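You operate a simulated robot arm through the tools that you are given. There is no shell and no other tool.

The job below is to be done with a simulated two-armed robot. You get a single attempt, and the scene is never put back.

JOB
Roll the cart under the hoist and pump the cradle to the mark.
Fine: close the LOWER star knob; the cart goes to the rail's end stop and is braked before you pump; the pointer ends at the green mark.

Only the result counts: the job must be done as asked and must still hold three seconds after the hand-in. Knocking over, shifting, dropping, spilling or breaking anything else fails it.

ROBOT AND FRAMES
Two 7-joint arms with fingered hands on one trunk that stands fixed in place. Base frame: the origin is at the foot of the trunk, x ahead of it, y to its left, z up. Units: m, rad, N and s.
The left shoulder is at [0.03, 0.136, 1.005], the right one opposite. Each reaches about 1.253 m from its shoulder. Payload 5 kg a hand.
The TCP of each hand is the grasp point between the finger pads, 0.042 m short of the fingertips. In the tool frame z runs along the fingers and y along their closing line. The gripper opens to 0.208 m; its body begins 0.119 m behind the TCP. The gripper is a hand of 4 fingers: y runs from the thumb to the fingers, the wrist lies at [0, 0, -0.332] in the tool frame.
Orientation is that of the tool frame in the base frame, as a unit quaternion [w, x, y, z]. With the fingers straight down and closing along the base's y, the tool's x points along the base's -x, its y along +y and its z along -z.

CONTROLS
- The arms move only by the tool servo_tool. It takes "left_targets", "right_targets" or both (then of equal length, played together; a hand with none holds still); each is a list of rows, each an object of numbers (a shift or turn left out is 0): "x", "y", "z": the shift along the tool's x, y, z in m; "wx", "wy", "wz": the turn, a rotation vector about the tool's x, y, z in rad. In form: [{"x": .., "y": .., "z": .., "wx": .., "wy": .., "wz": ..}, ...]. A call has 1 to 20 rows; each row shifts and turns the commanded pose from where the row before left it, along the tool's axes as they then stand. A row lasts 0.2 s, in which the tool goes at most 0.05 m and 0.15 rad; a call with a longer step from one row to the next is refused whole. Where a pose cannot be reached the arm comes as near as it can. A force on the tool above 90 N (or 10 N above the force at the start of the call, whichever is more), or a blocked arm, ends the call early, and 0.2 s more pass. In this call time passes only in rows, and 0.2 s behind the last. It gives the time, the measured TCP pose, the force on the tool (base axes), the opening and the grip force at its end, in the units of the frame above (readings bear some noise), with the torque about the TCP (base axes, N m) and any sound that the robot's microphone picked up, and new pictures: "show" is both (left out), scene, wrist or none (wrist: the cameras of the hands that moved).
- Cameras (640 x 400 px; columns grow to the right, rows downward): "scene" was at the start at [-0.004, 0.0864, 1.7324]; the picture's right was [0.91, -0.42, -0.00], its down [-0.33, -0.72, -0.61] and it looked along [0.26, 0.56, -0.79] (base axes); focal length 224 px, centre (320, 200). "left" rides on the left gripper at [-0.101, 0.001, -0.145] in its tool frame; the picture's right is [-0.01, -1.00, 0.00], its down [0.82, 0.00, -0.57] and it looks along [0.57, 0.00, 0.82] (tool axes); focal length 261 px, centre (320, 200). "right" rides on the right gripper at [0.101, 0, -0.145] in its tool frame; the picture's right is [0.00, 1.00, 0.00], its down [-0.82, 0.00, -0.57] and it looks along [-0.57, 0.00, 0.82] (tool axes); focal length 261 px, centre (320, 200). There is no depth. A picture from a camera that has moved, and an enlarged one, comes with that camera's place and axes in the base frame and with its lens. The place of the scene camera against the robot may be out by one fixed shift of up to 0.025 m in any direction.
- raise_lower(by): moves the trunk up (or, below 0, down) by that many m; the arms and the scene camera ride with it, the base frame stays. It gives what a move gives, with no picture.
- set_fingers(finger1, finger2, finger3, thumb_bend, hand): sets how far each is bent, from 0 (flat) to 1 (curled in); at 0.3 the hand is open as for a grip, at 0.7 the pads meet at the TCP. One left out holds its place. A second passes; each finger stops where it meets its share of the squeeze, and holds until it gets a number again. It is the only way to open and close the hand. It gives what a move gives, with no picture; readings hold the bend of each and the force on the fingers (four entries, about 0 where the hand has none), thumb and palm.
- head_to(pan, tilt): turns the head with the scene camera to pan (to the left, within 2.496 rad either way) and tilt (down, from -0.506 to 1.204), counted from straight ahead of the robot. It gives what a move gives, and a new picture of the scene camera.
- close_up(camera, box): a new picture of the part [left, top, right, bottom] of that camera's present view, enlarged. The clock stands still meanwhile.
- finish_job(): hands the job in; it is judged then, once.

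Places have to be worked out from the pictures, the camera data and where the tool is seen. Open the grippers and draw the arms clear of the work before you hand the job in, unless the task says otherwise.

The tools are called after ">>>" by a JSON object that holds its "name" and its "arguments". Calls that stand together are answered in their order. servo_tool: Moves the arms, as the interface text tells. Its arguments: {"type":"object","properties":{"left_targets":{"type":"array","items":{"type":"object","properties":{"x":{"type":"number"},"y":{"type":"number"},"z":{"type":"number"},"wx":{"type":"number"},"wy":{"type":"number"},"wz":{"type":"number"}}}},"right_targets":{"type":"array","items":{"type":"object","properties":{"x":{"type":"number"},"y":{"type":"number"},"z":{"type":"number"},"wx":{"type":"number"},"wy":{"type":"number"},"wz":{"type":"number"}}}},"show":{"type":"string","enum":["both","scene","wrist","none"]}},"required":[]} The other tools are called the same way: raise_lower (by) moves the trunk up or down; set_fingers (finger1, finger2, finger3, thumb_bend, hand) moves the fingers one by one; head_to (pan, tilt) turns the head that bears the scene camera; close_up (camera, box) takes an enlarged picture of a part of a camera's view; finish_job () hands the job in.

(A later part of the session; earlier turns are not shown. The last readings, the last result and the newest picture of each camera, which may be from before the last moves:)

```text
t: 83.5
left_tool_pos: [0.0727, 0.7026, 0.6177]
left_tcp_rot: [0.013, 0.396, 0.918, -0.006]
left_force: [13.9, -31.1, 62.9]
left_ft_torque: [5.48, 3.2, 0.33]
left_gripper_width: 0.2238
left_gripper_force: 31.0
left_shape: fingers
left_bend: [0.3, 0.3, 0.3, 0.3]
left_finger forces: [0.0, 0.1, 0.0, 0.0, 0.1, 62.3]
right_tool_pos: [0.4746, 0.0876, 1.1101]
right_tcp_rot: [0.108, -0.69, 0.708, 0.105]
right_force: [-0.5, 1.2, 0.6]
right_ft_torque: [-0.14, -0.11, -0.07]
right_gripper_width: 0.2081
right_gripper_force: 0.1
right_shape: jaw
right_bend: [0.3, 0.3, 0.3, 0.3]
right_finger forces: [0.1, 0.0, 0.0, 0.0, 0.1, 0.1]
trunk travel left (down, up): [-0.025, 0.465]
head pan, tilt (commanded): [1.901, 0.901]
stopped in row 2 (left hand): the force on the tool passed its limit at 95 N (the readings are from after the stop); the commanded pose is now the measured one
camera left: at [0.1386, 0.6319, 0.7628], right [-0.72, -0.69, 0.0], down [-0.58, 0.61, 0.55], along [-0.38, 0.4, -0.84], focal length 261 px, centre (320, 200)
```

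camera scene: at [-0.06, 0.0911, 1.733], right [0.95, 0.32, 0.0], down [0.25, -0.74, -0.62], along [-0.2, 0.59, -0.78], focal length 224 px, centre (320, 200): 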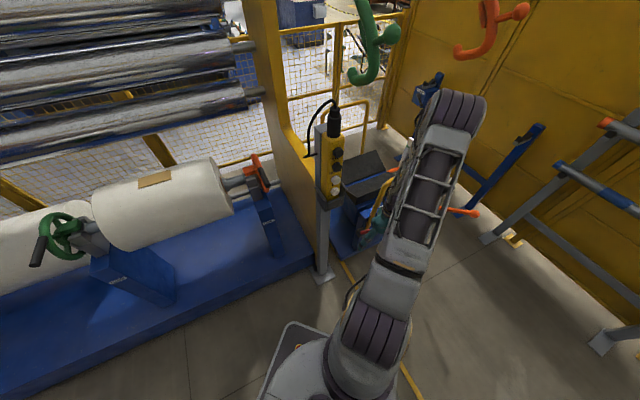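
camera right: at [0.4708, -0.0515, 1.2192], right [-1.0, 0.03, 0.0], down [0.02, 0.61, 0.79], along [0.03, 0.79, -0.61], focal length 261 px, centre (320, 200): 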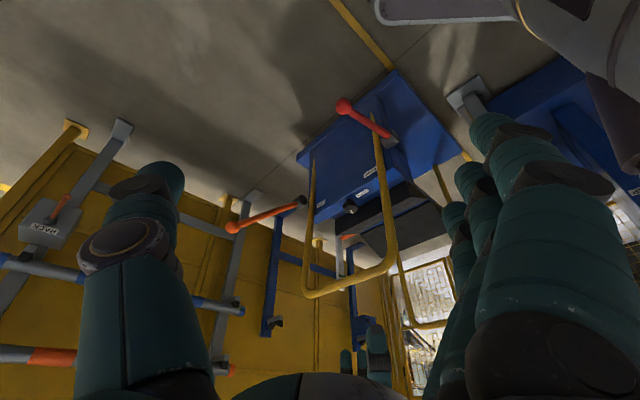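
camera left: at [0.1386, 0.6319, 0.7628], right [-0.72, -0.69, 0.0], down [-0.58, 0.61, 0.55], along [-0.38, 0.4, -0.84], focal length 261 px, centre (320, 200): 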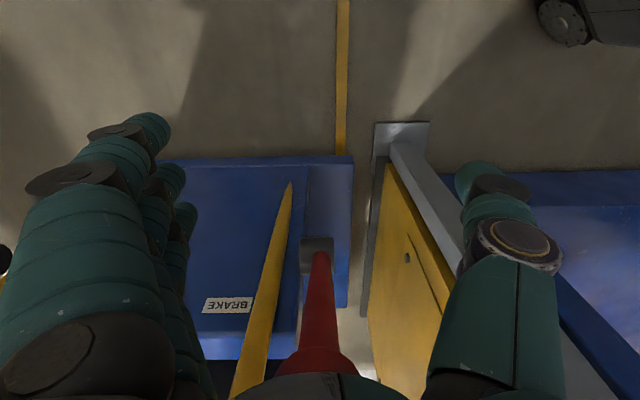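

The push came out aligned with the rod, so it jams rather than turning the lever. Instead I'll rise, grip the ball itself between thumb and fingers, and swing it down along its arc.

>>> {"name": "servo_tool", "arguments": {"left_targets": [{"z": -0.02}, {"z": -0.04}, {"z": -0.04}], "show": "both"}}

```text
t: 84.3
left_tool_pos: [0.0659, 0.7055, 0.7136]
left_tcp_rot: [0.012, 0.395, 0.919, -0.008]
left_force: [-0.3, -0.7, -0.2]
left_ft_torque: [0.05, 0.0, 0.01]
left_gripper_width: 0.2237
left_gripper_force: 0.1
left_shape: fingers
left_bend: [0.3, 0.3, 0.3, 0.3]
left_finger forces: [0.0, 0.0, 0.0, 0.1, 0.0, 0.0]
right_tool_pos: [0.4742, 0.0904, 1.1092]
right_tcp_rot: [0.108, -0.689, 0.709, 0.104]
right_force: [-0.7, 0.4, -0.1]
right_ft_torque: [0.05, -0.03, -0.05]
right_gripper_width: 0.2079
right_gripper_force: 0.0
right_shape: jaw
right_bend: [0.3, 0.3, 0.3, 0.3]
right_finger forces: [0.1, 0.0, 0.1, 0.0, 0.1, 0.0]
trunk travel left (down, up): [-0.025, 0.465]
head pan, tilt (commanded): [1.901, 0.901]
camera scene: at [-0.0606, 0.0893, 1.7331], right [0.95, 0.32, 0.0], down [0.25, -0.74, -0.62], along [-0.2, 0.59, -0.78], focal length 224 px, centre (320, 200)
camera left: at [0.1323, 0.6356, 0.8583], right [-0.72, -0.69, 0.0], down [-0.58, 0.61, 0.55], along [-0.38, 0.39, -0.84], focal length 261 px, centre (320, 200)
```

scene: 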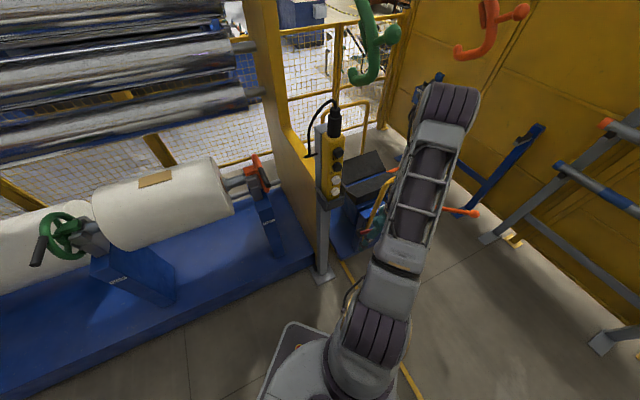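
left: 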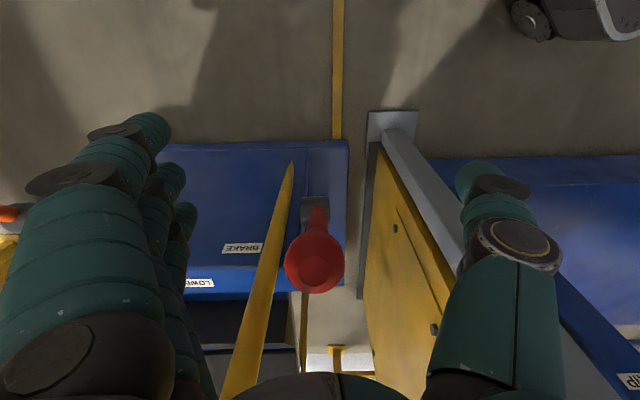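

The ball is still at u≈0.499, v≈0.547, z≈0.722, with the TCP 46 mm short of it in u. I'll move onto it and close the fingers.

>>> {"name": "servo_tool", "arguments": {"left_targets": [{"x": 0.023}, {"x": 0.023}], "show": "none"}}

>>> {"name": "set_fingers", "arguments": {"hand": "left", "finger1": 0.7, "finger2": 0.7, "finger3": 0.7, "thumb_bend": 0.7}}

>>> {"name": "close_up", "arguments": {"camera": "left", "box": [120, 80, 520, 330]}}

```text
t: 84.9
left_tool_pos: [0.0368, 0.7391, 0.7108]
left_tcp_rot: [0.012, 0.395, 0.919, -0.007]
left_force: [-0.1, -0.2, 0.4]
left_ft_torque: [-0.01, 0.07, 0.02]
left_gripper_width: 0.2239
left_gripper_force: 0.1
left_shape: fingers
left_bend: [0.3, 0.3, 0.3, 0.3]
left_finger forces: [0.0, 0.0, 0.0, 0.0, 0.0, 0.0]
right_tool_pos: [0.476, 0.0899, 1.1099]
right_tcp_rot: [0.107, -0.689, 0.709, 0.103]
right_force: [-1.0, -1.2, -0.7]
right_ft_torque: [-0.05, 0.01, 0.02]
right_gripper_width: 0.208
right_gripper_force: 0.1
right_shape: jaw
right_bend: [0.3, 0.3, 0.3, 0.3]
right_finger forces: [0.0, 0.1, 0.1, 0.1, 0.0, 0.1]
trunk travel left (down, up): [-0.025, 0.465]
head pan, tilt (commanded): [1.901, 0.901]
```

```text
t: 85.9
left_tool_pos: [0.036, 0.7394, 0.7103]
left_tcp_rot: [0.012, 0.394, 0.919, -0.008]
left_force: [1.3, 2.8, -2.8]
left_ft_torque: [0.07, -0.03, -0.07]
left_gripper_width: 0.0336
left_gripper_force: 3.3
left_shape: fingers
left_bend: [0.7, 0.69, 0.67, 0.69]
left_finger forces: [0.1, 0.6, 3.7, 0.0, 2.2, 0.0]
right_tool_pos: [0.4752, 0.0907, 1.1109]
right_tcp_rot: [0.107, -0.69, 0.709, 0.103]
right_force: [0.6, -0.2, -0.1]
right_ft_torque: [0.02, 0.01, 0.04]
right_gripper_width: 0.2081
right_gripper_force: 0.0
right_shape: jaw
right_bend: [0.3, 0.3, 0.3, 0.3]
right_finger forces: [0.1, 0.0, 0.0, 0.0, 0.0, 0.0]
trunk travel left (down, up): [-0.025, 0.465]
head pan, tilt (commanded): [1.901, 0.901]
```

```text
1.60 times, centred on (320, 205) of left
camera zoom: at [0.1033, 0.6701, 0.8565], right [-0.72, -0.69, 0.0], down [-0.58, 0.61, 0.55], along [-0.38, 0.39, -0.84], focal length 417 px, centre (320, 192)
```

zoom: 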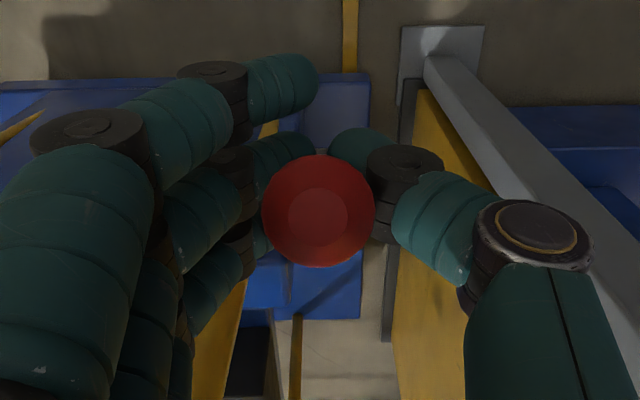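

The fingers loosely surround the neck below the ball. I'll tighten the grip, then draw the lever along its arc (mostly −u, then down).

>>> {"name": "set_fingers", "arguments": {"hand": "left", "finger1": 0.85, "finger2": 0.85, "finger3": 0.85, "thumb_bend": 0.85}}

>>> {"name": "servo_tool", "arguments": {"left_targets": [{"x": -0.01, "z": 0.005}, {"x": -0.01, "z": 0.006}], "show": "wrist"}}

```text
t: 86.9
left_tool_pos: [0.0356, 0.7382, 0.7096]
left_tcp_rot: [0.013, 0.395, 0.919, -0.009]
left_force: [-0.3, -6.3, -22.2]
left_ft_torque: [-0.03, -0.18, -0.05]
left_gripper_width: 0.0337
left_gripper_force: 23.8
left_shape: fingers
left_bend: [0.85, 0.71, 0.66, 0.69]
left_finger forces: [0.0, 9.3, 11.5, 0.1, 25.8, 0.0]
right_tool_pos: [0.4747, 0.0908, 1.1076]
right_tcp_rot: [0.107, -0.69, 0.709, 0.104]
right_force: [-0.1, -0.1, 0.4]
right_ft_torque: [0.01, -0.06, -0.01]
right_gripper_width: 0.2079
right_gripper_force: 0.1
right_shape: jaw
right_bend: [0.3, 0.3, 0.3, 0.3]
right_finger forces: [0.1, 0.0, 0.0, 0.0, 0.0, 0.0]
trunk travel left (down, up): [-0.025, 0.465]
head pan, tilt (commanded): [1.901, 0.901]
```

```text
t: 87.5
left_tool_pos: [0.0496, 0.726, 0.7]
left_tcp_rot: [0.012, 0.395, 0.919, -0.006]
left_force: [-7.4, 2.4, -0.5]
left_ft_torque: [0.79, 0.38, -0.05]
left_gripper_width: 0.0335
left_gripper_force: 29.3
left_shape: fingers
left_bend: [0.85, 0.71, 0.71, 0.69]
left_finger forces: [0.6, 7.8, 22.8, 0.0, 27.0, 0.0]
right_tool_pos: [0.4743, 0.0902, 1.1093]
right_tcp_rot: [0.107, -0.689, 0.709, 0.103]
right_force: [-0.1, 0.1, 0.8]
right_ft_torque: [0.03, -0.04, 0.02]
right_gripper_width: 0.2081
right_gripper_force: 0.1
right_shape: jaw
right_bend: [0.3, 0.3, 0.3, 0.3]
right_finger forces: [0.0, 0.1, 0.0, 0.0, 0.1, 0.0]
trunk travel left (down, up): [-0.025, 0.465]
head pan, tilt (commanded): [1.901, 0.901]
camera left: at [0.1164, 0.6566, 0.8462], right [-0.72, -0.69, 0.0], down [-0.58, 0.6, 0.55], along [-0.38, 0.4, -0.83], focal length 261 px, centre (320, 200)
```

left: 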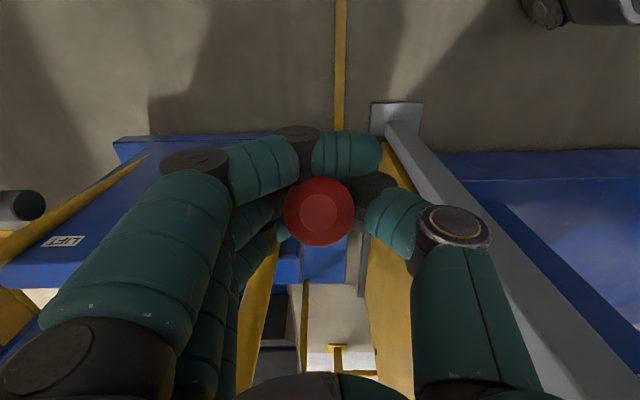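

The lever follows with ~7 N. I'll check with the scene camera whether the cart itself stays at the stop.

>>> {"name": "close_up", "arguments": {"camera": "scene", "box": [310, 80, 440, 290]}}

```text
1.90 times, centred on (375, 185) of scene
camera zoom: at [-0.0603, 0.0898, 1.7332], right [0.95, 0.32, 0.0], down [0.25, -0.74, -0.62], along [-0.2, 0.59, -0.78], focal length 427 px, centre (215, 229)
```

zoom: 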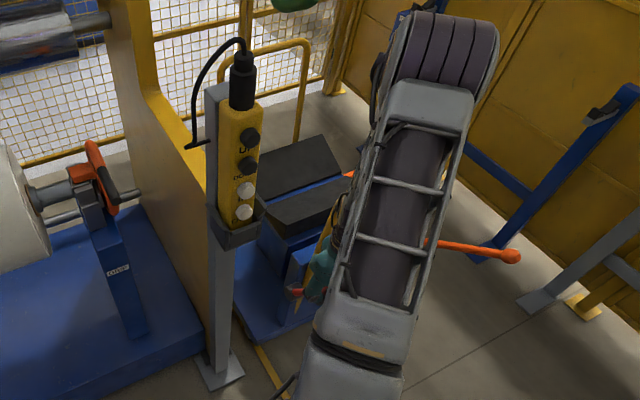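

The cart looks unmoved, as the hand's path fits the lever's circle. I'll continue down the arc, biased slightly toward the stop.

>>> {"name": "servo_tool", "arguments": {"left_targets": [{"x": -0.0168, "z": 0.0129}, {"x": -0.0157, "z": 0.0143}, {"x": -0.0144, "z": 0.0157}, {"x": -0.013, "z": 0.0169}], "show": "wrist"}}

>>> {"name": "close_up", "arguments": {"camera": "scene", "box": [310, 80, 440, 290]}}

```text
t: 88.5
left_tool_pos: [0.0915, 0.6819, 0.6411]
left_tcp_rot: [0.011, 0.394, 0.919, -0.007]
left_force: [0.7, 0.1, -0.1]
left_ft_torque: [-0.04, 0.01, -0.05]
left_gripper_width: 0.0336
left_gripper_force: 0.1
left_shape: fingers
left_bend: [0.85, 0.72, 0.72, 0.72]
left_finger forces: [0.0, 0.0, 0.0, 0.1, 0.1, 0.0]
right_tool_pos: [0.475, 0.0913, 1.1087]
right_tcp_rot: [0.107, -0.689, 0.709, 0.104]
right_force: [-0.6, 0.4, 0.6]
right_ft_torque: [-0.01, 0.02, -0.03]
right_gripper_width: 0.2078
right_gripper_force: 0.1
right_shape: jaw
right_bend: [0.3, 0.3, 0.3, 0.3]
right_finger forces: [0.0, 0.1, 0.0, 0.0, 0.1, 0.1]
trunk travel left (down, up): [-0.025, 0.465]
head pan, tilt (commanded): [1.901, 0.901]
camera left: at [0.1594, 0.6115, 0.7877], right [-0.72, -0.69, 0.0], down [-0.58, 0.6, 0.55], along [-0.38, 0.39, -0.84], focal length 261 px, centre (320, 200)
```

left: 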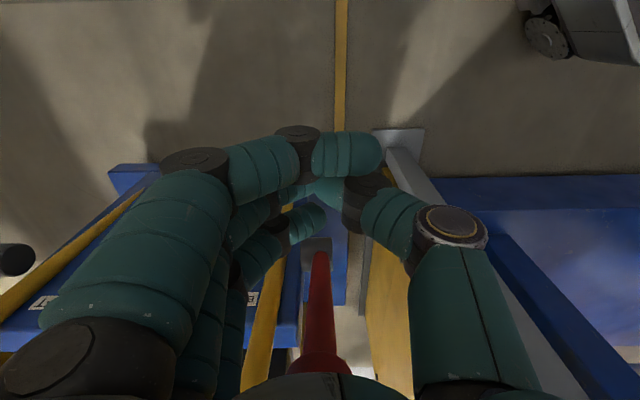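

```text
1.90 times, centred on (375, 185) of scene
camera zoom: at [-0.0597, 0.0898, 1.7331], right [0.95, 0.32, 0.0], down [0.25, -0.74, -0.62], along [-0.2, 0.59, -0.78], focal length 427 px, centre (215, 229)
```

zoom: 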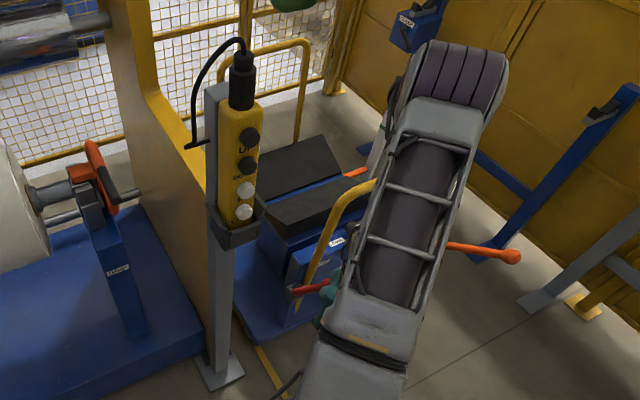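

The rod slipped out and the lever sprang back up: it's an over‑centre lever, and my fingers weren't behind it. I'll rise, turn the hand 90° so that the fingers close along the travel direction and hook behind the rod.

>>> {"name": "servo_tool", "arguments": {"left_targets": [{"x": -0.03}, {"z": -0.045}, {"z": -0.045}, {"z": -0.045}, {"z": -0.045}, {"z": -0.045}, {"z": -0.045}], "show": "none"}}

>>> {"name": "set_fingers", "arguments": {"hand": "left", "finger1": 0.5, "finger2": 0.5, "finger3": 0.5, "thumb_bend": 0.5}}

>>> {"name": "servo_tool", "arguments": {"left_targets": [{"wz": -0.145}, {"wz": -0.145}, {"wz": -0.145}, {"wz": -0.145}, {"wz": -0.145}, {"wz": -0.145}, {"wz": -0.145}, {"wz": -0.145}, {"wz": -0.145}, {"wz": -0.145}, {"wz": -0.145}], "show": "both"}}

```text
t: 90.1
left_tool_pos: [0.1092, 0.6668, 0.9144]
left_tcp_rot: [0.013, 0.395, 0.919, -0.007]
left_force: [0.0, -0.5, -0.1]
left_ft_torque: [0.13, -0.07, 0.0]
left_gripper_width: 0.0333
left_gripper_force: 0.2
left_shape: fingers
left_bend: [0.85, 0.72, 0.72, 0.72]
left_finger forces: [0.0, 0.0, 0.0, 0.1, 0.0, 0.0]
right_tool_pos: [0.475, 0.0886, 1.1103]
right_tcp_rot: [0.107, -0.689, 0.709, 0.105]
right_force: [-1.1, -0.3, 0.3]
right_ft_torque: [0.11, -0.06, 0.01]
right_gripper_width: 0.2078
right_gripper_force: 0.1
right_shape: jaw
right_bend: [0.3, 0.3, 0.3, 0.3]
right_finger forces: [0.1, 0.0, 0.0, 0.0, 0.0, 0.0]
trunk travel left (down, up): [-0.025, 0.465]
head pan, tilt (commanded): [1.901, 0.901]
```

```text
t: 91.1
left_tool_pos: [0.1087, 0.6683, 0.9135]
left_tcp_rot: [0.012, 0.395, 0.919, -0.007]
left_force: [-0.2, 0.7, -0.3]
left_ft_torque: [-0.05, -0.01, -0.04]
left_gripper_width: 0.1199
left_gripper_force: 0.2
left_shape: fingers
left_bend: [0.5, 0.5, 0.5, 0.5]
left_finger forces: [0.0, 0.0, 0.1, 0.0, 0.0, 0.0]
right_tool_pos: [0.4751, 0.0896, 1.1102]
right_tcp_rot: [0.107, -0.689, 0.709, 0.104]
right_force: [0.9, 0.1, 0.4]
right_ft_torque: [0.03, 0.02, 0.0]
right_gripper_width: 0.2077
right_gripper_force: 0.1
right_shape: jaw
right_bend: [0.3, 0.3, 0.3, 0.3]
right_finger forces: [0.1, 0.1, 0.1, 0.0, 0.1, 0.0]
trunk travel left (down, up): [-0.025, 0.465]
head pan, tilt (commanded): [1.901, 0.901]
```

```text
t: 93.5
left_tool_pos: [0.1086, 0.6663, 0.9134]
left_tcp_rot: [0.004, -0.383, 0.924, -0.014]
left_force: [-0.1, 1.6, -0.1]
left_ft_torque: [0.01, -0.02, -0.03]
left_gripper_width: 0.1198
left_gripper_force: 0.1
left_shape: fingers
left_bend: [0.5, 0.5, 0.5, 0.5]
left_finger forces: [0.1, 0.1, 0.0, 0.1, 0.0, 0.0]
right_tool_pos: [0.4754, 0.0912, 1.111]
right_tcp_rot: [0.107, -0.689, 0.709, 0.104]
right_force: [0.4, -0.4, 0.3]
right_ft_torque: [0.0, 0.01, 0.0]
right_gripper_width: 0.2078
right_gripper_force: 0.0
right_shape: jaw
right_bend: [0.3, 0.3, 0.3, 0.3]
right_finger forces: [0.1, 0.0, 0.1, 0.1, 0.0, 0.0]
trunk travel left (down, up): [-0.025, 0.465]
head pan, tilt (commanded): [1.901, 0.901]
camera scene: at [-0.0599, 0.0897, 1.7331], right [0.95, 0.32, 0.0], down [0.25, -0.74, -0.62], along [-0.2, 0.59, -0.78], focal length 224 px, centre (320, 200)
camera left: at [0.1773, 0.7406, 1.0559], right [0.71, -0.7, 0.03], down [-0.59, -0.57, 0.57], along [-0.39, -0.42, -0.82], focal length 261 px, centre (320, 200)
```

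scene: 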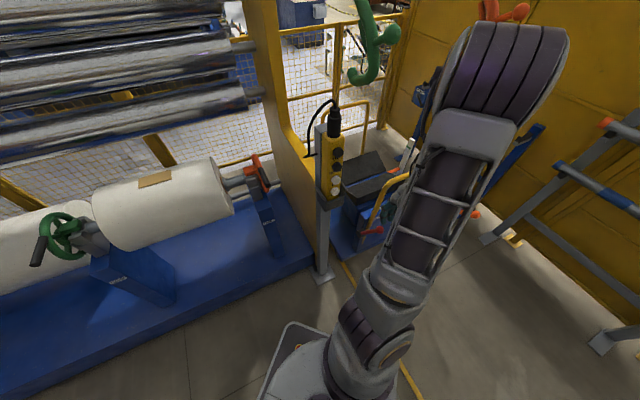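
left: 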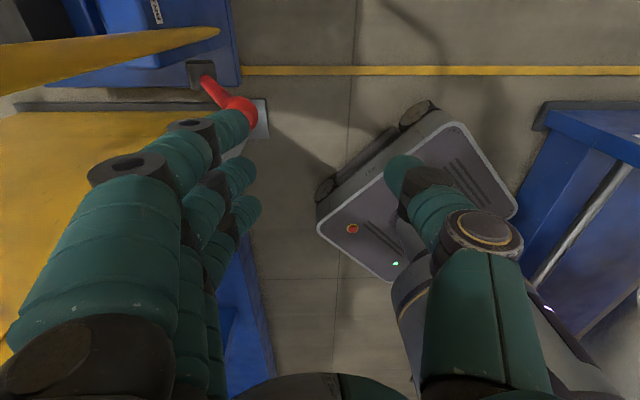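

With this orientation the fingers are on the +u side and the thumb on the −u side. The ball is ~0.10 m ahead in u, so I'll move over it and look again.

>>> {"name": "servo_tool", "arguments": {"left_targets": [{"y": 0.04}, {"y": 0.04}, {"y": 0.02, "x": 0.004}], "show": "wrist"}}

```text
t: 94.3
left_tool_pos: [0.0364, 0.7346, 0.9114]
left_tcp_rot: [0.003, -0.381, 0.925, -0.014]
left_force: [0.4, 0.2, 0.9]
left_ft_torque: [-0.08, -0.04, 0.0]
left_gripper_width: 0.1201
left_gripper_force: 0.0
left_shape: fingers
left_bend: [0.5, 0.5, 0.5, 0.5]
left_finger forces: [0.1, 0.1, 0.1, 0.0, 0.0, 0.0]
right_tool_pos: [0.4757, 0.0918, 1.1091]
right_tcp_rot: [0.107, -0.69, 0.709, 0.103]
right_force: [0.8, 0.6, -0.3]
right_ft_torque: [-0.02, 0.02, -0.01]
right_gripper_width: 0.2079
right_gripper_force: 0.1
right_shape: jaw
right_bend: [0.3, 0.3, 0.3, 0.3]
right_finger forces: [0.1, 0.1, 0.0, 0.0, 0.0, 0.0]
trunk travel left (down, up): [-0.025, 0.465]
head pan, tilt (commanded): [1.901, 0.901]
camera left: at [0.105, 0.808, 1.0536], right [0.71, -0.71, 0.03], down [-0.59, -0.57, 0.58], along [-0.39, -0.42, -0.82], focal length 261 px, centre (320, 200)
```

left: 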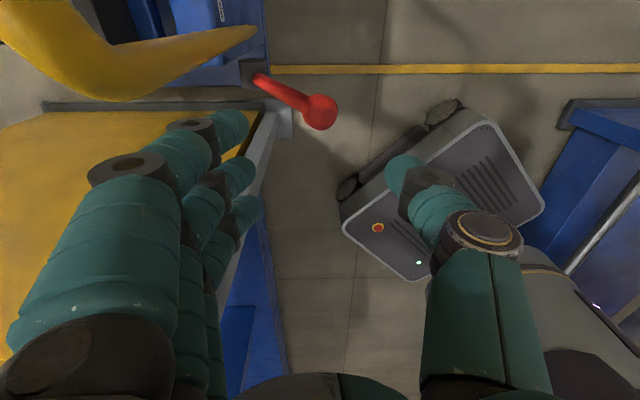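

The ball lies right below, between the fingers and the thumb. I'll descend to it.

>>> {"name": "servo_tool", "arguments": {"left_targets": [{"z": 0.04}, {"z": 0.04}, {"z": 0.04}, {"z": 0.035}], "show": "wrist"}}

```text
t: 95.3
left_tool_pos: [0.0367, 0.7317, 0.7541]
left_tcp_rot: [0.004, -0.381, 0.925, -0.014]
left_force: [-0.1, 0.9, -0.4]
left_ft_torque: [-0.06, 0.01, 0.01]
left_gripper_width: 0.1204
left_gripper_force: 0.1
left_shape: fingers
left_bend: [0.5, 0.5, 0.5, 0.5]
left_finger forces: [0.0, 0.1, 0.1, 0.0, 0.0, 0.0]
right_tool_pos: [0.4763, 0.0914, 1.1088]
right_tcp_rot: [0.107, -0.69, 0.709, 0.104]
right_force: [-0.3, 1.0, 0.5]
right_ft_torque: [-0.04, -0.01, -0.02]
right_gripper_width: 0.2081
right_gripper_force: 0.0
right_shape: jaw
right_bend: [0.3, 0.3, 0.3, 0.3]
right_finger forces: [0.0, 0.0, 0.0, 0.0, 0.1, 0.0]
trunk travel left (down, up): [-0.025, 0.465]
head pan, tilt (commanded): [1.901, 0.901]
camera left: at [0.1054, 0.805, 0.8967], right [0.71, -0.7, 0.03], down [-0.59, -0.57, 0.57], along [-0.39, -0.42, -0.82], focal length 261 px, centre (320, 200)
```

left: 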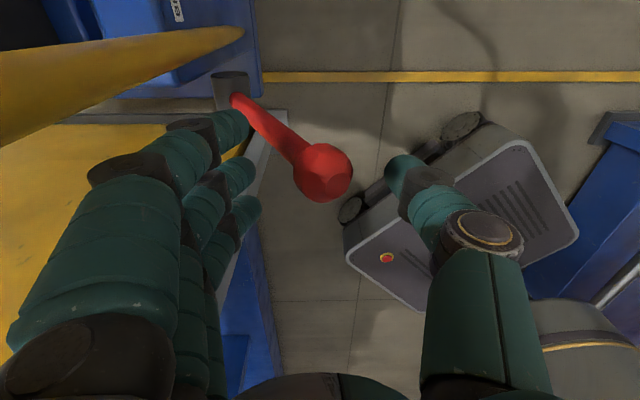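

I'll go down another 45 mm and close: fingers behind the neck of the lever, the thumb in front.

>>> {"name": "servo_tool", "arguments": {"left_targets": [{"z": 0.022}, {"z": 0.022}], "show": "none"}}

>>> {"name": "set_fingers", "arguments": {"hand": "left", "finger1": 0.72, "finger2": 0.72, "finger3": 0.72, "thumb_bend": 0.65}}

>>> {"name": "close_up", "arguments": {"camera": "left", "box": [120, 80, 520, 330]}}

```text
t: 95.9
left_tool_pos: [0.0392, 0.7299, 0.7111]
left_tcp_rot: [0.003, -0.381, 0.924, -0.013]
left_force: [0.7, 0.3, 0.8]
left_ft_torque: [-0.01, 0.03, 0.0]
left_gripper_width: 0.1203
left_gripper_force: 0.1
left_shape: fingers
left_bend: [0.5, 0.5, 0.5, 0.5]
left_finger forces: [0.0, 0.1, 0.1, 0.0, 0.0, 0.0]
right_tool_pos: [0.4751, 0.0909, 1.109]
right_tcp_rot: [0.106, -0.689, 0.709, 0.103]
right_force: [-0.4, 0.0, -1.1]
right_ft_torque: [0.02, 0.01, -0.02]
right_gripper_width: 0.2078
right_gripper_force: 0.1
right_shape: jaw
right_bend: [0.3, 0.3, 0.3, 0.3]
right_finger forces: [0.0, 0.1, 0.1, 0.0, 0.0, 0.1]
trunk travel left (down, up): [-0.025, 0.465]
head pan, tilt (commanded): [1.901, 0.901]
```

```text
t: 96.9
left_tool_pos: [0.0386, 0.7284, 0.7107]
left_tcp_rot: [0.004, -0.382, 0.924, -0.013]
left_force: [-6.5, 3.0, -0.6]
left_ft_torque: [0.14, 0.28, 0.09]
left_gripper_width: 0.0363
left_gripper_force: 3.1
left_shape: fingers
left_bend: [0.72, 0.54, 0.72, 0.65]
left_finger forces: [0.0, 6.0, 0.1, 0.0, 0.0, 0.0]
right_tool_pos: [0.4761, 0.0901, 1.1102]
right_tcp_rot: [0.106, -0.689, 0.709, 0.104]
right_force: [0.3, 0.5, -0.4]
right_ft_torque: [0.03, -0.01, 0.01]
right_gripper_width: 0.2081
right_gripper_force: 0.0
right_shape: jaw
right_bend: [0.3, 0.3, 0.3, 0.3]
right_finger forces: [0.0, 0.0, 0.0, 0.0, 0.1, 0.1]
trunk travel left (down, up): [-0.025, 0.465]
head pan, tilt (commanded): [1.901, 0.901]
```

```text
1.60 times, centred on (320, 205) of left
camera zoom: at [0.1074, 0.8032, 0.8536], right [0.71, -0.7, 0.03], down [-0.59, -0.57, 0.58], along [-0.39, -0.42, -0.82], focal length 417 px, centre (320, 192)
```

zoom: 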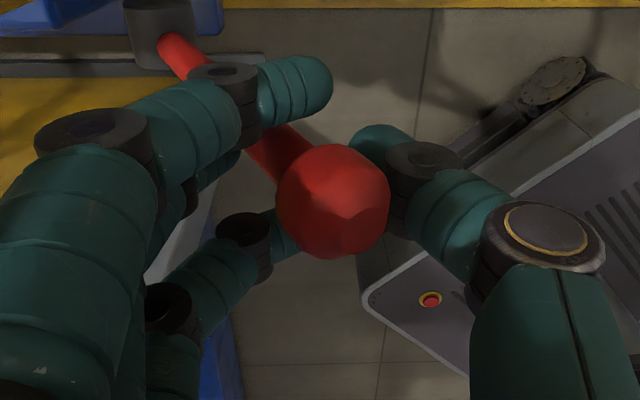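

Finger 2 is hooked behind the rod, with fingers 1 and 3 straddling it and the thumb in front. I'll swing it down along the arc.

>>> {"name": "servo_tool", "arguments": {"left_targets": [{"y": -0.0185, "z": 0.0113}, {"y": -0.0174, "z": 0.0129}, {"y": -0.0162, "z": 0.0143}], "show": "wrist"}}

>>> {"name": "close_up", "arguments": {"camera": "scene", "box": [310, 80, 440, 290]}}

```text
t: 97.7
left_tool_pos: [0.0771, 0.6912, 0.6752]
left_tcp_rot: [0.004, -0.382, 0.924, -0.013]
left_force: [1.1, -5.8, 19.8]
left_ft_torque: [2.16, 1.8, -0.23]
left_gripper_width: 0.0454
left_gripper_force: 24.3
left_shape: fingers
left_bend: [0.72, 0.51, 0.72, 0.62]
left_finger forces: [0.0, 31.2, 0.0, 0.0, 18.0, 0.0]
right_tool_pos: [0.4753, 0.0882, 1.1097]
right_tcp_rot: [0.107, -0.689, 0.709, 0.104]
right_force: [0.3, -1.0, -0.1]
right_ft_torque: [-0.03, 0.04, -0.02]
right_gripper_width: 0.2079
right_gripper_force: 0.1
right_shape: jaw
right_bend: [0.3, 0.3, 0.3, 0.3]
right_finger forces: [0.0, 0.0, 0.0, 0.0, 0.1, 0.0]
trunk travel left (down, up): [-0.025, 0.465]
head pan, tilt (commanded): [1.901, 0.901]
camera left: at [0.1453, 0.7644, 0.8179], right [0.71, -0.71, 0.03], down [-0.59, -0.57, 0.57], along [-0.39, -0.42, -0.82], focal length 261 px, centre (320, 200)
```

left: 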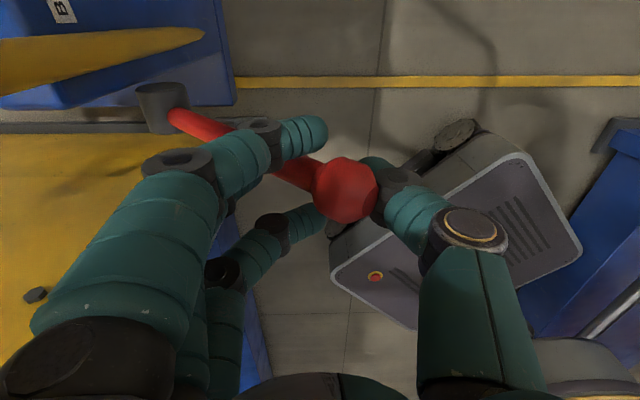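

```text
1.90 times, centred on (375, 185) of scene
camera zoom: at [-0.0594, 0.0878, 1.7334], right [0.95, 0.32, 0.0], down [0.25, -0.74, -0.62], along [-0.2, 0.59, -0.78], focal length 427 px, centre (215, 229)
```

zoom: 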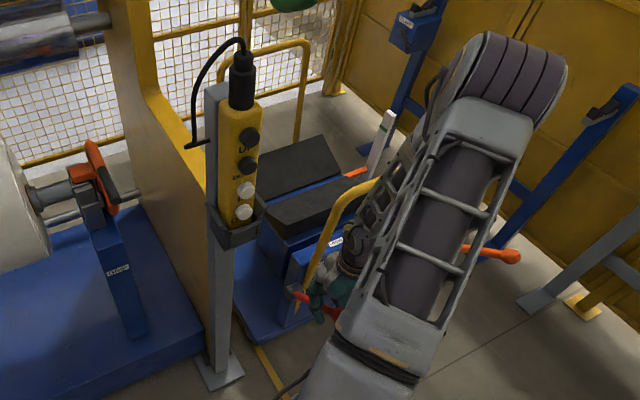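

The lever comes along (now ~46°), and the force on it is downward and toward the stop. The cart hasn't moved. I'll continue.

>>> {"name": "servo_tool", "arguments": {"left_targets": [{"y": -0.0145, "z": 0.0157}, {"y": -0.0128, "z": 0.0169}, {"y": -0.0112, "z": 0.0181}], "show": "wrist"}}

```text
t: 98.5
left_tool_pos: [0.1046, 0.6613, 0.6248]
left_tcp_rot: [0.005, -0.381, 0.925, -0.013]
left_force: [8.6, -7.1, 19.6]
left_ft_torque: [3.1, 2.39, -0.96]
left_gripper_width: 0.0579
left_gripper_force: 36.1
left_shape: fingers
left_bend: [0.72, 0.47, 0.72, 0.58]
left_finger forces: [0.1, 43.1, 0.0, 0.0, 29.2, 0.1]
right_tool_pos: [0.4761, 0.0891, 1.1106]
right_tcp_rot: [0.108, -0.689, 0.709, 0.104]
right_force: [0.2, -1.1, 0.4]
right_ft_torque: [-0.03, 0.01, -0.01]
right_gripper_width: 0.208
right_gripper_force: 0.1
right_shape: jaw
right_bend: [0.3, 0.3, 0.3, 0.3]
right_finger forces: [0.1, 0.0, 0.0, 0.0, 0.0, 0.0]
trunk travel left (down, up): [-0.025, 0.465]
head pan, tilt (commanded): [1.901, 0.901]
camera left: at [0.1737, 0.7348, 0.7673], right [0.71, -0.71, 0.03], down [-0.59, -0.57, 0.57], along [-0.39, -0.42, -0.82], focal length 261 px, centre (320, 200)
```

left: 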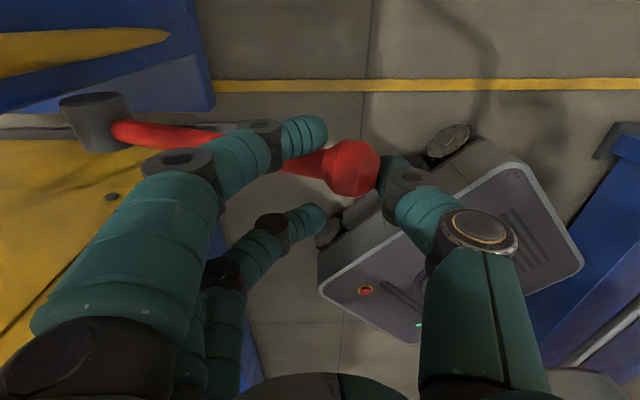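

The lever's now at ~33°. I'll continue with a little more bias toward the stop.

>>> {"name": "servo_tool", "arguments": {"left_targets": [{"y": -0.009, "z": 0.019}, {"y": -0.007, "z": 0.0198}], "show": "wrist"}}

```text
t: 99.0
left_tool_pos: [0.1112, 0.6559, 0.6119]
left_tcp_rot: [0.006, -0.381, 0.924, -0.011]
left_force: [1.4, -17.6, 61.7]
left_ft_torque: [3.27, 3.08, -0.4]
left_gripper_width: 0.0582
left_gripper_force: 47.9
left_shape: fingers
left_bend: [0.72, 0.46, 0.72, 0.59]
left_finger forces: [0.1, 65.5, 0.1, 0.1, 30.1, 0.0]
right_tool_pos: [0.4742, 0.088, 1.1107]
right_tcp_rot: [0.108, -0.689, 0.708, 0.105]
right_force: [-0.3, 0.8, -0.4]
right_ft_torque: [-0.1, -0.04, -0.02]
right_gripper_width: 0.2078
right_gripper_force: 0.1
right_shape: jaw
right_bend: [0.3, 0.3, 0.3, 0.3]
right_finger forces: [0.1, 0.1, 0.0, 0.0, 0.0, 0.1]
trunk travel left (down, up): [-0.025, 0.465]
head pan, tilt (commanded): [1.901, 0.901]
stopped in row 2 (left hand): the force on the tool passed its limit at 108 N (the readings are from after the stop); the commanded pose is now the measured one
camera left: at [0.1787, 0.7287, 0.7543], right [0.71, -0.71, 0.02], down [-0.59, -0.57, 0.57], along [-0.39, -0.42, -0.82], focal length 261 px, centre (320, 200)
```

left: 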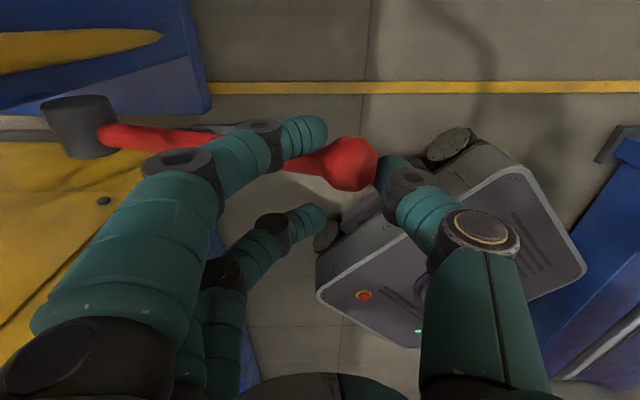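

The resistance jumped to ~62 N, and the ball is now at about z 0.57 (≈15°): the lever is back down at its braked end. I'll ease off, open the hand and rise clear.

>>> {"name": "servo_tool", "arguments": {"left_targets": [{"z": -0.01}], "show": "none"}}

>>> {"name": "set_fingers", "arguments": {"hand": "left", "finger1": 0.4, "finger2": 0.4, "finger3": 0.4, "thumb_bend": 0.35}}

>>> {"name": "servo_tool", "arguments": {"left_targets": [{"z": -0.04}, {"z": -0.045}, {"z": -0.045}, {"z": -0.045}, {"z": -0.045}, {"z": -0.045}], "show": "both"}}

```text
t: 99.4
left_tool_pos: [0.11, 0.6564, 0.6151]
left_tcp_rot: [0.003, -0.383, 0.924, -0.013]
left_force: [3.5, -9.6, 7.1]
left_ft_torque: [1.06, 1.14, 0.03]
left_gripper_width: 0.0582
left_gripper_force: 20.6
left_shape: fingers
left_bend: [0.72, 0.49, 0.72, 0.59]
left_finger forces: [0.1, 20.5, 0.0, 0.0, 21.7, 0.1]
right_tool_pos: [0.4758, 0.0913, 1.1086]
right_tcp_rot: [0.107, -0.69, 0.708, 0.105]
right_force: [0.1, 0.6, -0.1]
right_ft_torque: [0.06, -0.02, 0.0]
right_gripper_width: 0.2079
right_gripper_force: 0.1
right_shape: jaw
right_bend: [0.3, 0.3, 0.3, 0.3]
right_finger forces: [0.0, 0.0, 0.1, 0.0, 0.0, 0.0]
trunk travel left (down, up): [-0.025, 0.465]
head pan, tilt (commanded): [1.901, 0.901]
```

```text
t: 100.4
left_tool_pos: [0.1098, 0.6566, 0.616]
left_tcp_rot: [0.005, -0.381, 0.924, -0.013]
left_force: [-0.3, -0.3, 0.4]
left_ft_torque: [-0.04, 0.0, 0.02]
left_gripper_width: 0.185
left_gripper_force: 0.1
left_shape: fingers
left_bend: [0.4, 0.4, 0.4, 0.35]
left_finger forces: [0.0, 0.0, 0.0, 0.1, 0.1, 0.1]
right_tool_pos: [0.4762, 0.0911, 1.1089]
right_tcp_rot: [0.107, -0.69, 0.708, 0.104]
right_force: [-0.4, 1.0, -0.3]
right_ft_torque: [-0.03, 0.01, 0.0]
right_gripper_width: 0.2076
right_gripper_force: 0.0
right_shape: jaw
right_bend: [0.3, 0.3, 0.3, 0.3]
right_finger forces: [0.1, 0.0, 0.0, 0.0, 0.0, 0.0]
trunk travel left (down, up): [-0.025, 0.465]
head pan, tilt (commanded): [1.901, 0.901]
```

```text
t: 101.8
left_tool_pos: [0.104, 0.661, 0.8838]
left_tcp_rot: [0.003, -0.382, 0.924, -0.012]
left_force: [-0.7, -1.1, 0.5]
left_ft_torque: [0.09, -0.06, -0.03]
left_gripper_width: 0.1852
left_gripper_force: 0.0
left_shape: fingers
left_bend: [0.4, 0.4, 0.4, 0.35]
left_finger forces: [0.1, 0.1, 0.0, 0.0, 0.0, 0.1]
right_tool_pos: [0.4744, 0.09, 1.1105]
right_tcp_rot: [0.108, -0.69, 0.708, 0.104]
right_force: [-1.0, -0.8, 0.1]
right_ft_torque: [0.09, -0.05, -0.02]
right_gripper_width: 0.2077
right_gripper_force: 0.1
right_shape: jaw
right_bend: [0.3, 0.3, 0.3, 0.3]
right_finger forces: [0.0, 0.0, 0.0, 0.0, 0.0, 0.1]
trunk travel left (down, up): [-0.025, 0.465]
head pan, tilt (commanded): [1.901, 0.901]
camera scene: at [-0.0614, 0.0882, 1.7332], right [0.95, 0.32, 0.0], down [0.25, -0.74, -0.62], along [-0.2, 0.59, -0.78], focal length 224 px, centre (320, 200)
camera left: at [0.1727, 0.735, 1.0273], right [0.71, -0.7, 0.03], down [-0.59, -0.57, 0.57], along [-0.39, -0.42, -0.82], focal length 261 px, centre (320, 200)
```

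scene: 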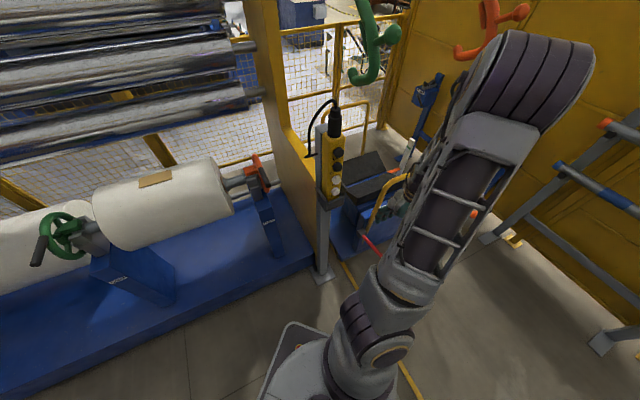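
left: 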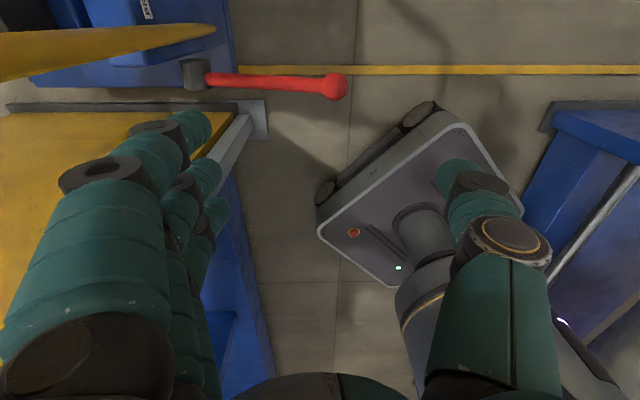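

The brake lever is down at its braked position and the cart is still at the stop (ball u≈0.364, travel ≈0.405 m). Next comes the LIFT lever (ball ≈(0.50, 0.98, 0.76)): I'll retreat to free space and turn the hand back so that it can point outward along +v for a power grip on the lever.

>>> {"name": "servo_tool", "arguments": {"left_targets": [{"y": -0.045, "z": -0.01}, {"y": -0.045, "z": -0.01}, {"y": -0.045, "z": -0.01}, {"y": -0.045, "z": -0.01}, {"y": -0.045, "z": -0.01}, {"wz": 0.143}, {"wz": 0.143}, {"wz": 0.143}, {"wz": 0.143}, {"wz": 0.143}, {"wz": 0.143}, {"wz": 0.143}, {"wz": 0.143}, {"wz": 0.143}, {"wz": 0.143}, {"wz": 0.143}], "show": "both"}}

```text
t: 105.2
left_tool_pos: [0.263, 0.5044, 0.9381]
left_tcp_rot: [0.012, 0.385, 0.923, -0.005]
left_force: [-0.1, 0.3, -1.3]
left_ft_torque: [-0.01, -0.03, 0.0]
left_gripper_width: 0.1857
left_gripper_force: 0.1
left_shape: fingers
left_bend: [0.4, 0.4, 0.4, 0.35]
left_finger forces: [0.0, 0.0, 0.0, 0.0, 0.0, 0.0]
right_tool_pos: [0.4749, 0.0908, 1.1094]
right_tcp_rot: [0.107, -0.69, 0.708, 0.105]
right_force: [0.3, -0.6, -0.2]
right_ft_torque: [0.04, 0.0, -0.02]
right_gripper_width: 0.2076
right_gripper_force: 0.0
right_shape: jaw
right_bend: [0.3, 0.3, 0.3, 0.3]
right_finger forces: [0.0, 0.1, 0.0, 0.1, 0.0, 0.1]
trunk travel left (down, up): [-0.025, 0.465]
head pan, tilt (commanded): [1.901, 0.901]
camera scene: at [-0.06, 0.0896, 1.7331], right [0.95, 0.32, 0.0], down [0.25, -0.74, -0.62], along [-0.2, 0.59, -0.78], focal length 224 px, centre (320, 200)
camera left: at [0.3314, 0.4357, 1.0836], right [-0.71, -0.71, 0.0], down [-0.59, 0.59, 0.55], along [-0.39, 0.39, -0.83], focal length 261 px, centre (320, 200)
```

scene: 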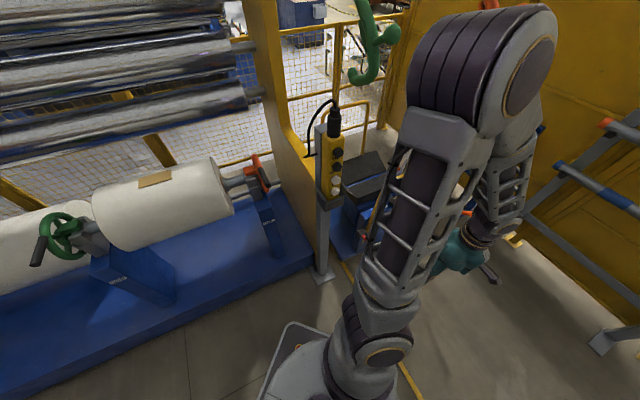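
left: 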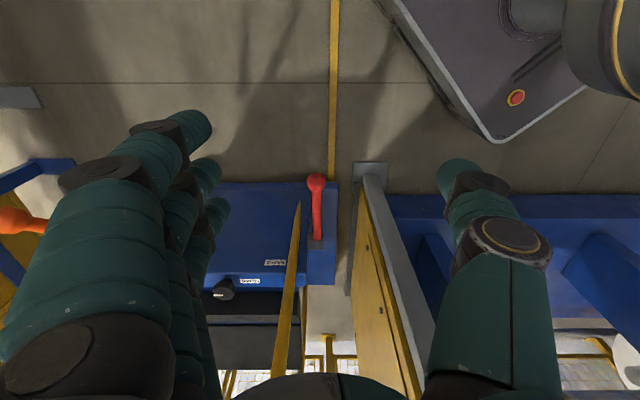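

All quiet; the brake is down and the knob is still closed. I'll move the hand across in +v, then pitch it so the fingers point outward along +v.

>>> {"name": "servo_tool", "arguments": {"left_targets": [{"y": 0.044}, {"y": 0.044}, {"y": 0.044}, {"y": 0.044}, {"y": 0.044}, {"y": 0.044}, {"y": 0.044}, {"wx": -0.14}, {"wx": -0.14}, {"wx": -0.14}, {"wx": -0.14}, {"wx": -0.14}], "show": "both"}}

```text
t: 107.8
left_tool_pos: [0.4823, 0.7217, 0.9384]
left_tcp_rot: [0.143, 0.357, 0.869, 0.312]
left_force: [-0.6, -0.3, 1.0]
left_ft_torque: [-0.02, 0.01, 0.0]
left_gripper_width: 0.1855
left_gripper_force: 0.0
left_shape: fingers
left_bend: [0.4, 0.4, 0.4, 0.35]
left_finger forces: [0.0, 0.1, 0.0, 0.1, 0.1, 0.1]
right_tool_pos: [0.4752, 0.0908, 1.1103]
right_tcp_rot: [0.107, -0.69, 0.708, 0.105]
right_force: [0.6, -0.7, -0.1]
right_ft_torque: [0.04, -0.04, -0.03]
right_gripper_width: 0.2078
right_gripper_force: 0.1
right_shape: jaw
right_bend: [0.3, 0.3, 0.3, 0.3]
right_finger forces: [0.1, 0.0, 0.0, 0.0, 0.0, 0.0]
trunk travel left (down, up): [-0.025, 0.465]
head pan, tilt (commanded): [1.901, 0.901]
camera scene: at [-0.0601, 0.0895, 1.7331], right [0.95, 0.32, 0.0], down [0.25, -0.74, -0.62], along [-0.2, 0.59, -0.78], focal length 224 px, centre (320, 200)
camera left: at [0.4856, 0.5858, 1.0499], right [-0.53, -0.55, -0.64], down [-0.85, 0.33, 0.41], along [-0.02, 0.76, -0.64], focal length 261 px, centre (320, 200)
```

scene: 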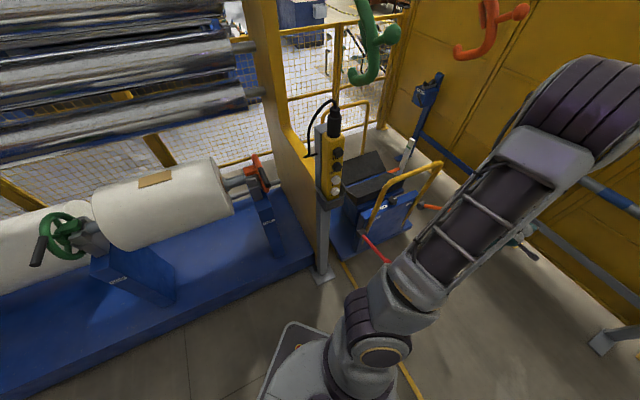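
left: 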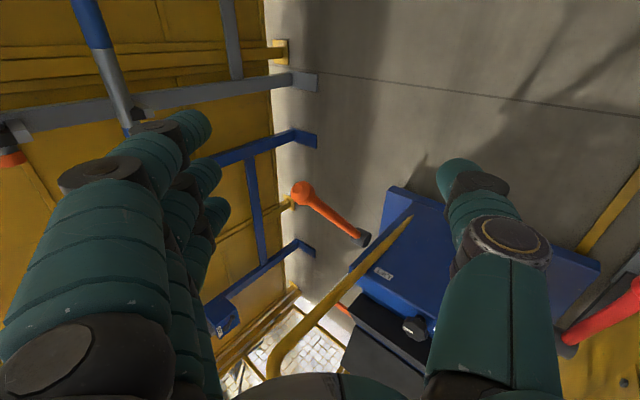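

The scene camera now has a clear view of the whole cart. I'll zoom in on the mast/pointer and on the cart's position.

>>> {"name": "close_up", "arguments": {"camera": "scene", "box": [310, 110, 470, 290]}}

>>> {"name": "close_up", "arguments": {"camera": "scene", "box": [370, 120, 430, 200]}}

```text
2.22 times, centred on (390, 200) of scene
camera zoom: at [-0.0601, 0.0895, 1.7331], right [0.95, 0.32, 0.0], down [0.25, -0.74, -0.62], along [-0.2, 0.59, -0.78], focal length 498 px, centre (164, 200)
```

zoom: 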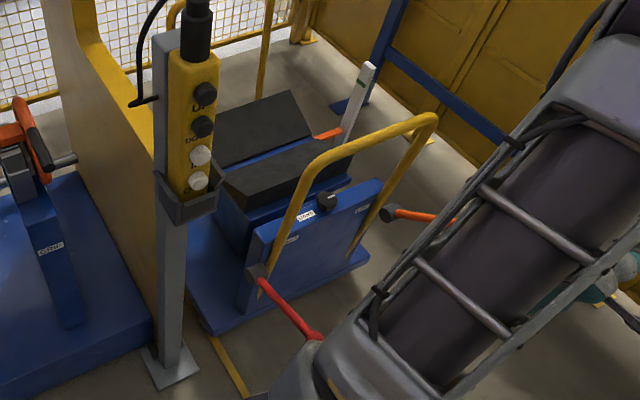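

```text
5.00 times, centred on (400, 160) of scene
camera zoom: at [-0.0601, 0.0895, 1.7331], right [0.95, 0.32, 0.0], down [0.25, -0.74, -0.62], along [-0.2, 0.59, -0.78], focal length 1120 px, centre (-80, 400)
```

zoom: 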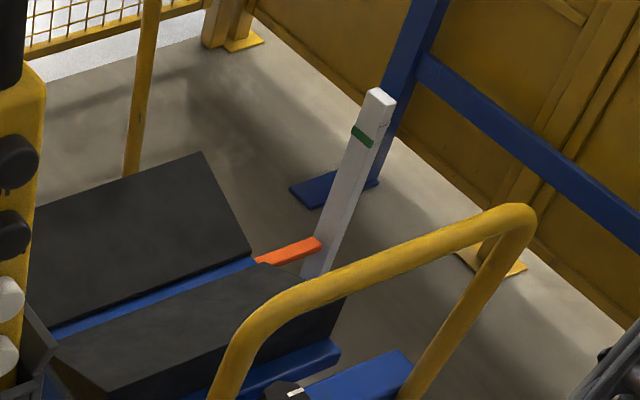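

The scene view shows the mast with its green mark and the orange pointer clearly (I'll use that 5× zoom for monitoring). LIFT pivot ≈ u 0.603, v 1.03, z 0.507; ball ≈ u 0.336, v 1.05, z 0.755. I'll finish pitching the hand and roll it to match the lever's 42° slope.

>>> {"name": "servo_tool", "arguments": {"left_targets": [{"wx": -0.13}, {"wx": -0.13}, {"wx": -0.13}, {"wx": -0.13}, {"wy": -0.05, "wz": -0.139}, {"wy": -0.05, "wz": -0.139}, {"wy": -0.05, "wz": -0.139}, {"wy": -0.05, "wz": -0.139}, {"wy": -0.05, "wz": -0.139}], "show": "both"}}

```text
t: 109.8
left_tool_pos: [0.4819, 0.7207, 0.9372]
left_tcp_rot: [0.486, 0.093, 0.785, 0.372]
left_force: [0.7, 1.1, -0.1]
left_ft_torque: [-0.02, -0.02, -0.01]
left_gripper_width: 0.1856
left_gripper_force: 0.1
left_shape: fingers
left_bend: [0.4, 0.4, 0.4, 0.35]
left_finger forces: [0.0, 0.1, 0.1, 0.0, 0.0, 0.1]
right_tool_pos: [0.475, 0.0898, 1.1098]
right_tcp_rot: [0.106, -0.69, 0.709, 0.103]
right_force: [-0.2, -0.1, -0.2]
right_ft_torque: [-0.05, -0.02, 0.04]
right_gripper_width: 0.2078
right_gripper_force: 0.0
right_shape: jaw
right_bend: [0.3, 0.3, 0.3, 0.3]
right_finger forces: [0.0, 0.0, 0.1, 0.0, 0.0, 0.1]
trunk travel left (down, up): [-0.025, 0.465]
head pan, tilt (commanded): [1.901, 0.901]
camera scene: at [-0.0602, 0.0903, 1.7331], right [0.95, 0.32, 0.0], down [0.25, -0.74, -0.62], along [-0.2, 0.59, -0.78], focal length 224 px, centre (320, 200)
camera left: at [0.4128, 0.5982, 1.0419], right [0.22, -0.71, -0.67], down [-0.89, 0.13, -0.43], along [0.39, 0.69, -0.6], focal length 261 px, centre (320, 200)
```

scene: 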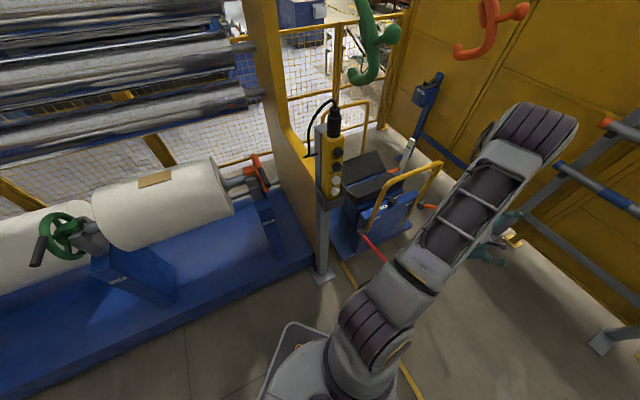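
left: 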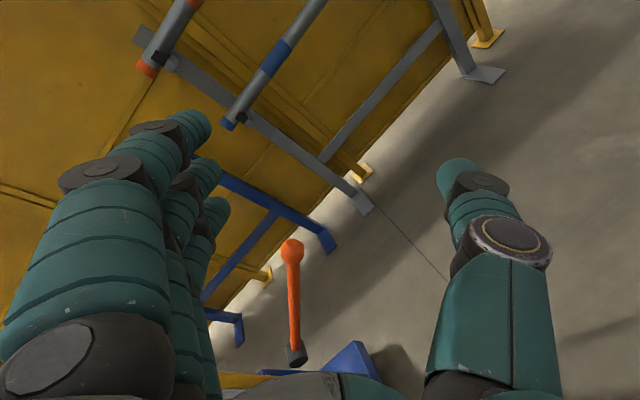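

In the wrist picture the LIFT lever now lies along the hand's x axis, and its predicted place matches within 5 mm. I'll move to a pre-grasp pose ~16 cm short of the rod.

>>> {"name": "servo_tool", "arguments": {"left_targets": [{"x": 0.0427, "y": 0.0079, "z": 0.0035}, {"x": 0.0427, "y": 0.0079, "z": 0.0035}, {"x": 0.0427, "y": 0.0079, "z": 0.0035}, {"x": 0.0427, "y": 0.0079, "z": 0.0035}, {"x": 0.0427, "y": 0.0079, "z": 0.0035}, {"x": 0.0427, "y": 0.0079, "z": 0.0035}, {"x": 0.0427, "y": 0.0079, "z": 0.0035}], "show": "both"}}

```text
t: 111.4
left_tool_pos: [0.336, 0.9261, 0.7608]
left_tcp_rot: [0.486, 0.093, 0.785, 0.372]
left_force: [1.8, 0.6, 0.4]
left_ft_torque: [0.0, 0.03, 0.02]
left_gripper_width: 0.1858
left_gripper_force: 0.0
left_shape: fingers
left_bend: [0.4, 0.4, 0.4, 0.35]
left_finger forces: [0.1, 0.1, 0.0, 0.0, 0.0, 0.0]
right_tool_pos: [0.4744, 0.0915, 1.1093]
right_tcp_rot: [0.107, -0.69, 0.708, 0.104]
right_force: [0.0, -0.6, -0.2]
right_ft_torque: [-0.1, -0.06, -0.01]
right_gripper_width: 0.208
right_gripper_force: 0.1
right_shape: jaw
right_bend: [0.3, 0.3, 0.3, 0.3]
right_finger forces: [0.0, 0.0, 0.1, 0.1, 0.0, 0.0]
trunk travel left (down, up): [-0.025, 0.465]
head pan, tilt (commanded): [1.901, 0.901]
camera scene: at [-0.0603, 0.091, 1.733], right [0.95, 0.32, 0.0], down [0.25, -0.74, -0.62], along [-0.2, 0.59, -0.78], focal length 224 px, centre (320, 200)
camera left: at [0.2672, 0.8025, 0.8659], right [0.22, -0.71, -0.67], down [-0.89, 0.13, -0.43], along [0.39, 0.69, -0.6], focal length 261 px, centre (320, 200)
```

scene: 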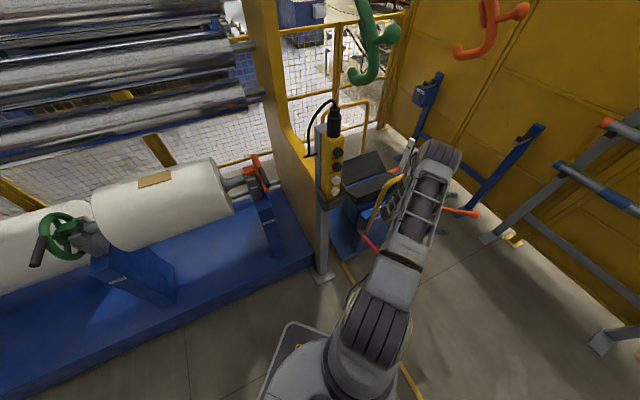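
left: 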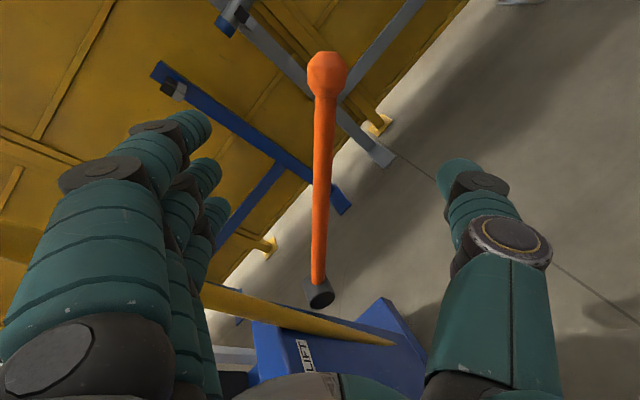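

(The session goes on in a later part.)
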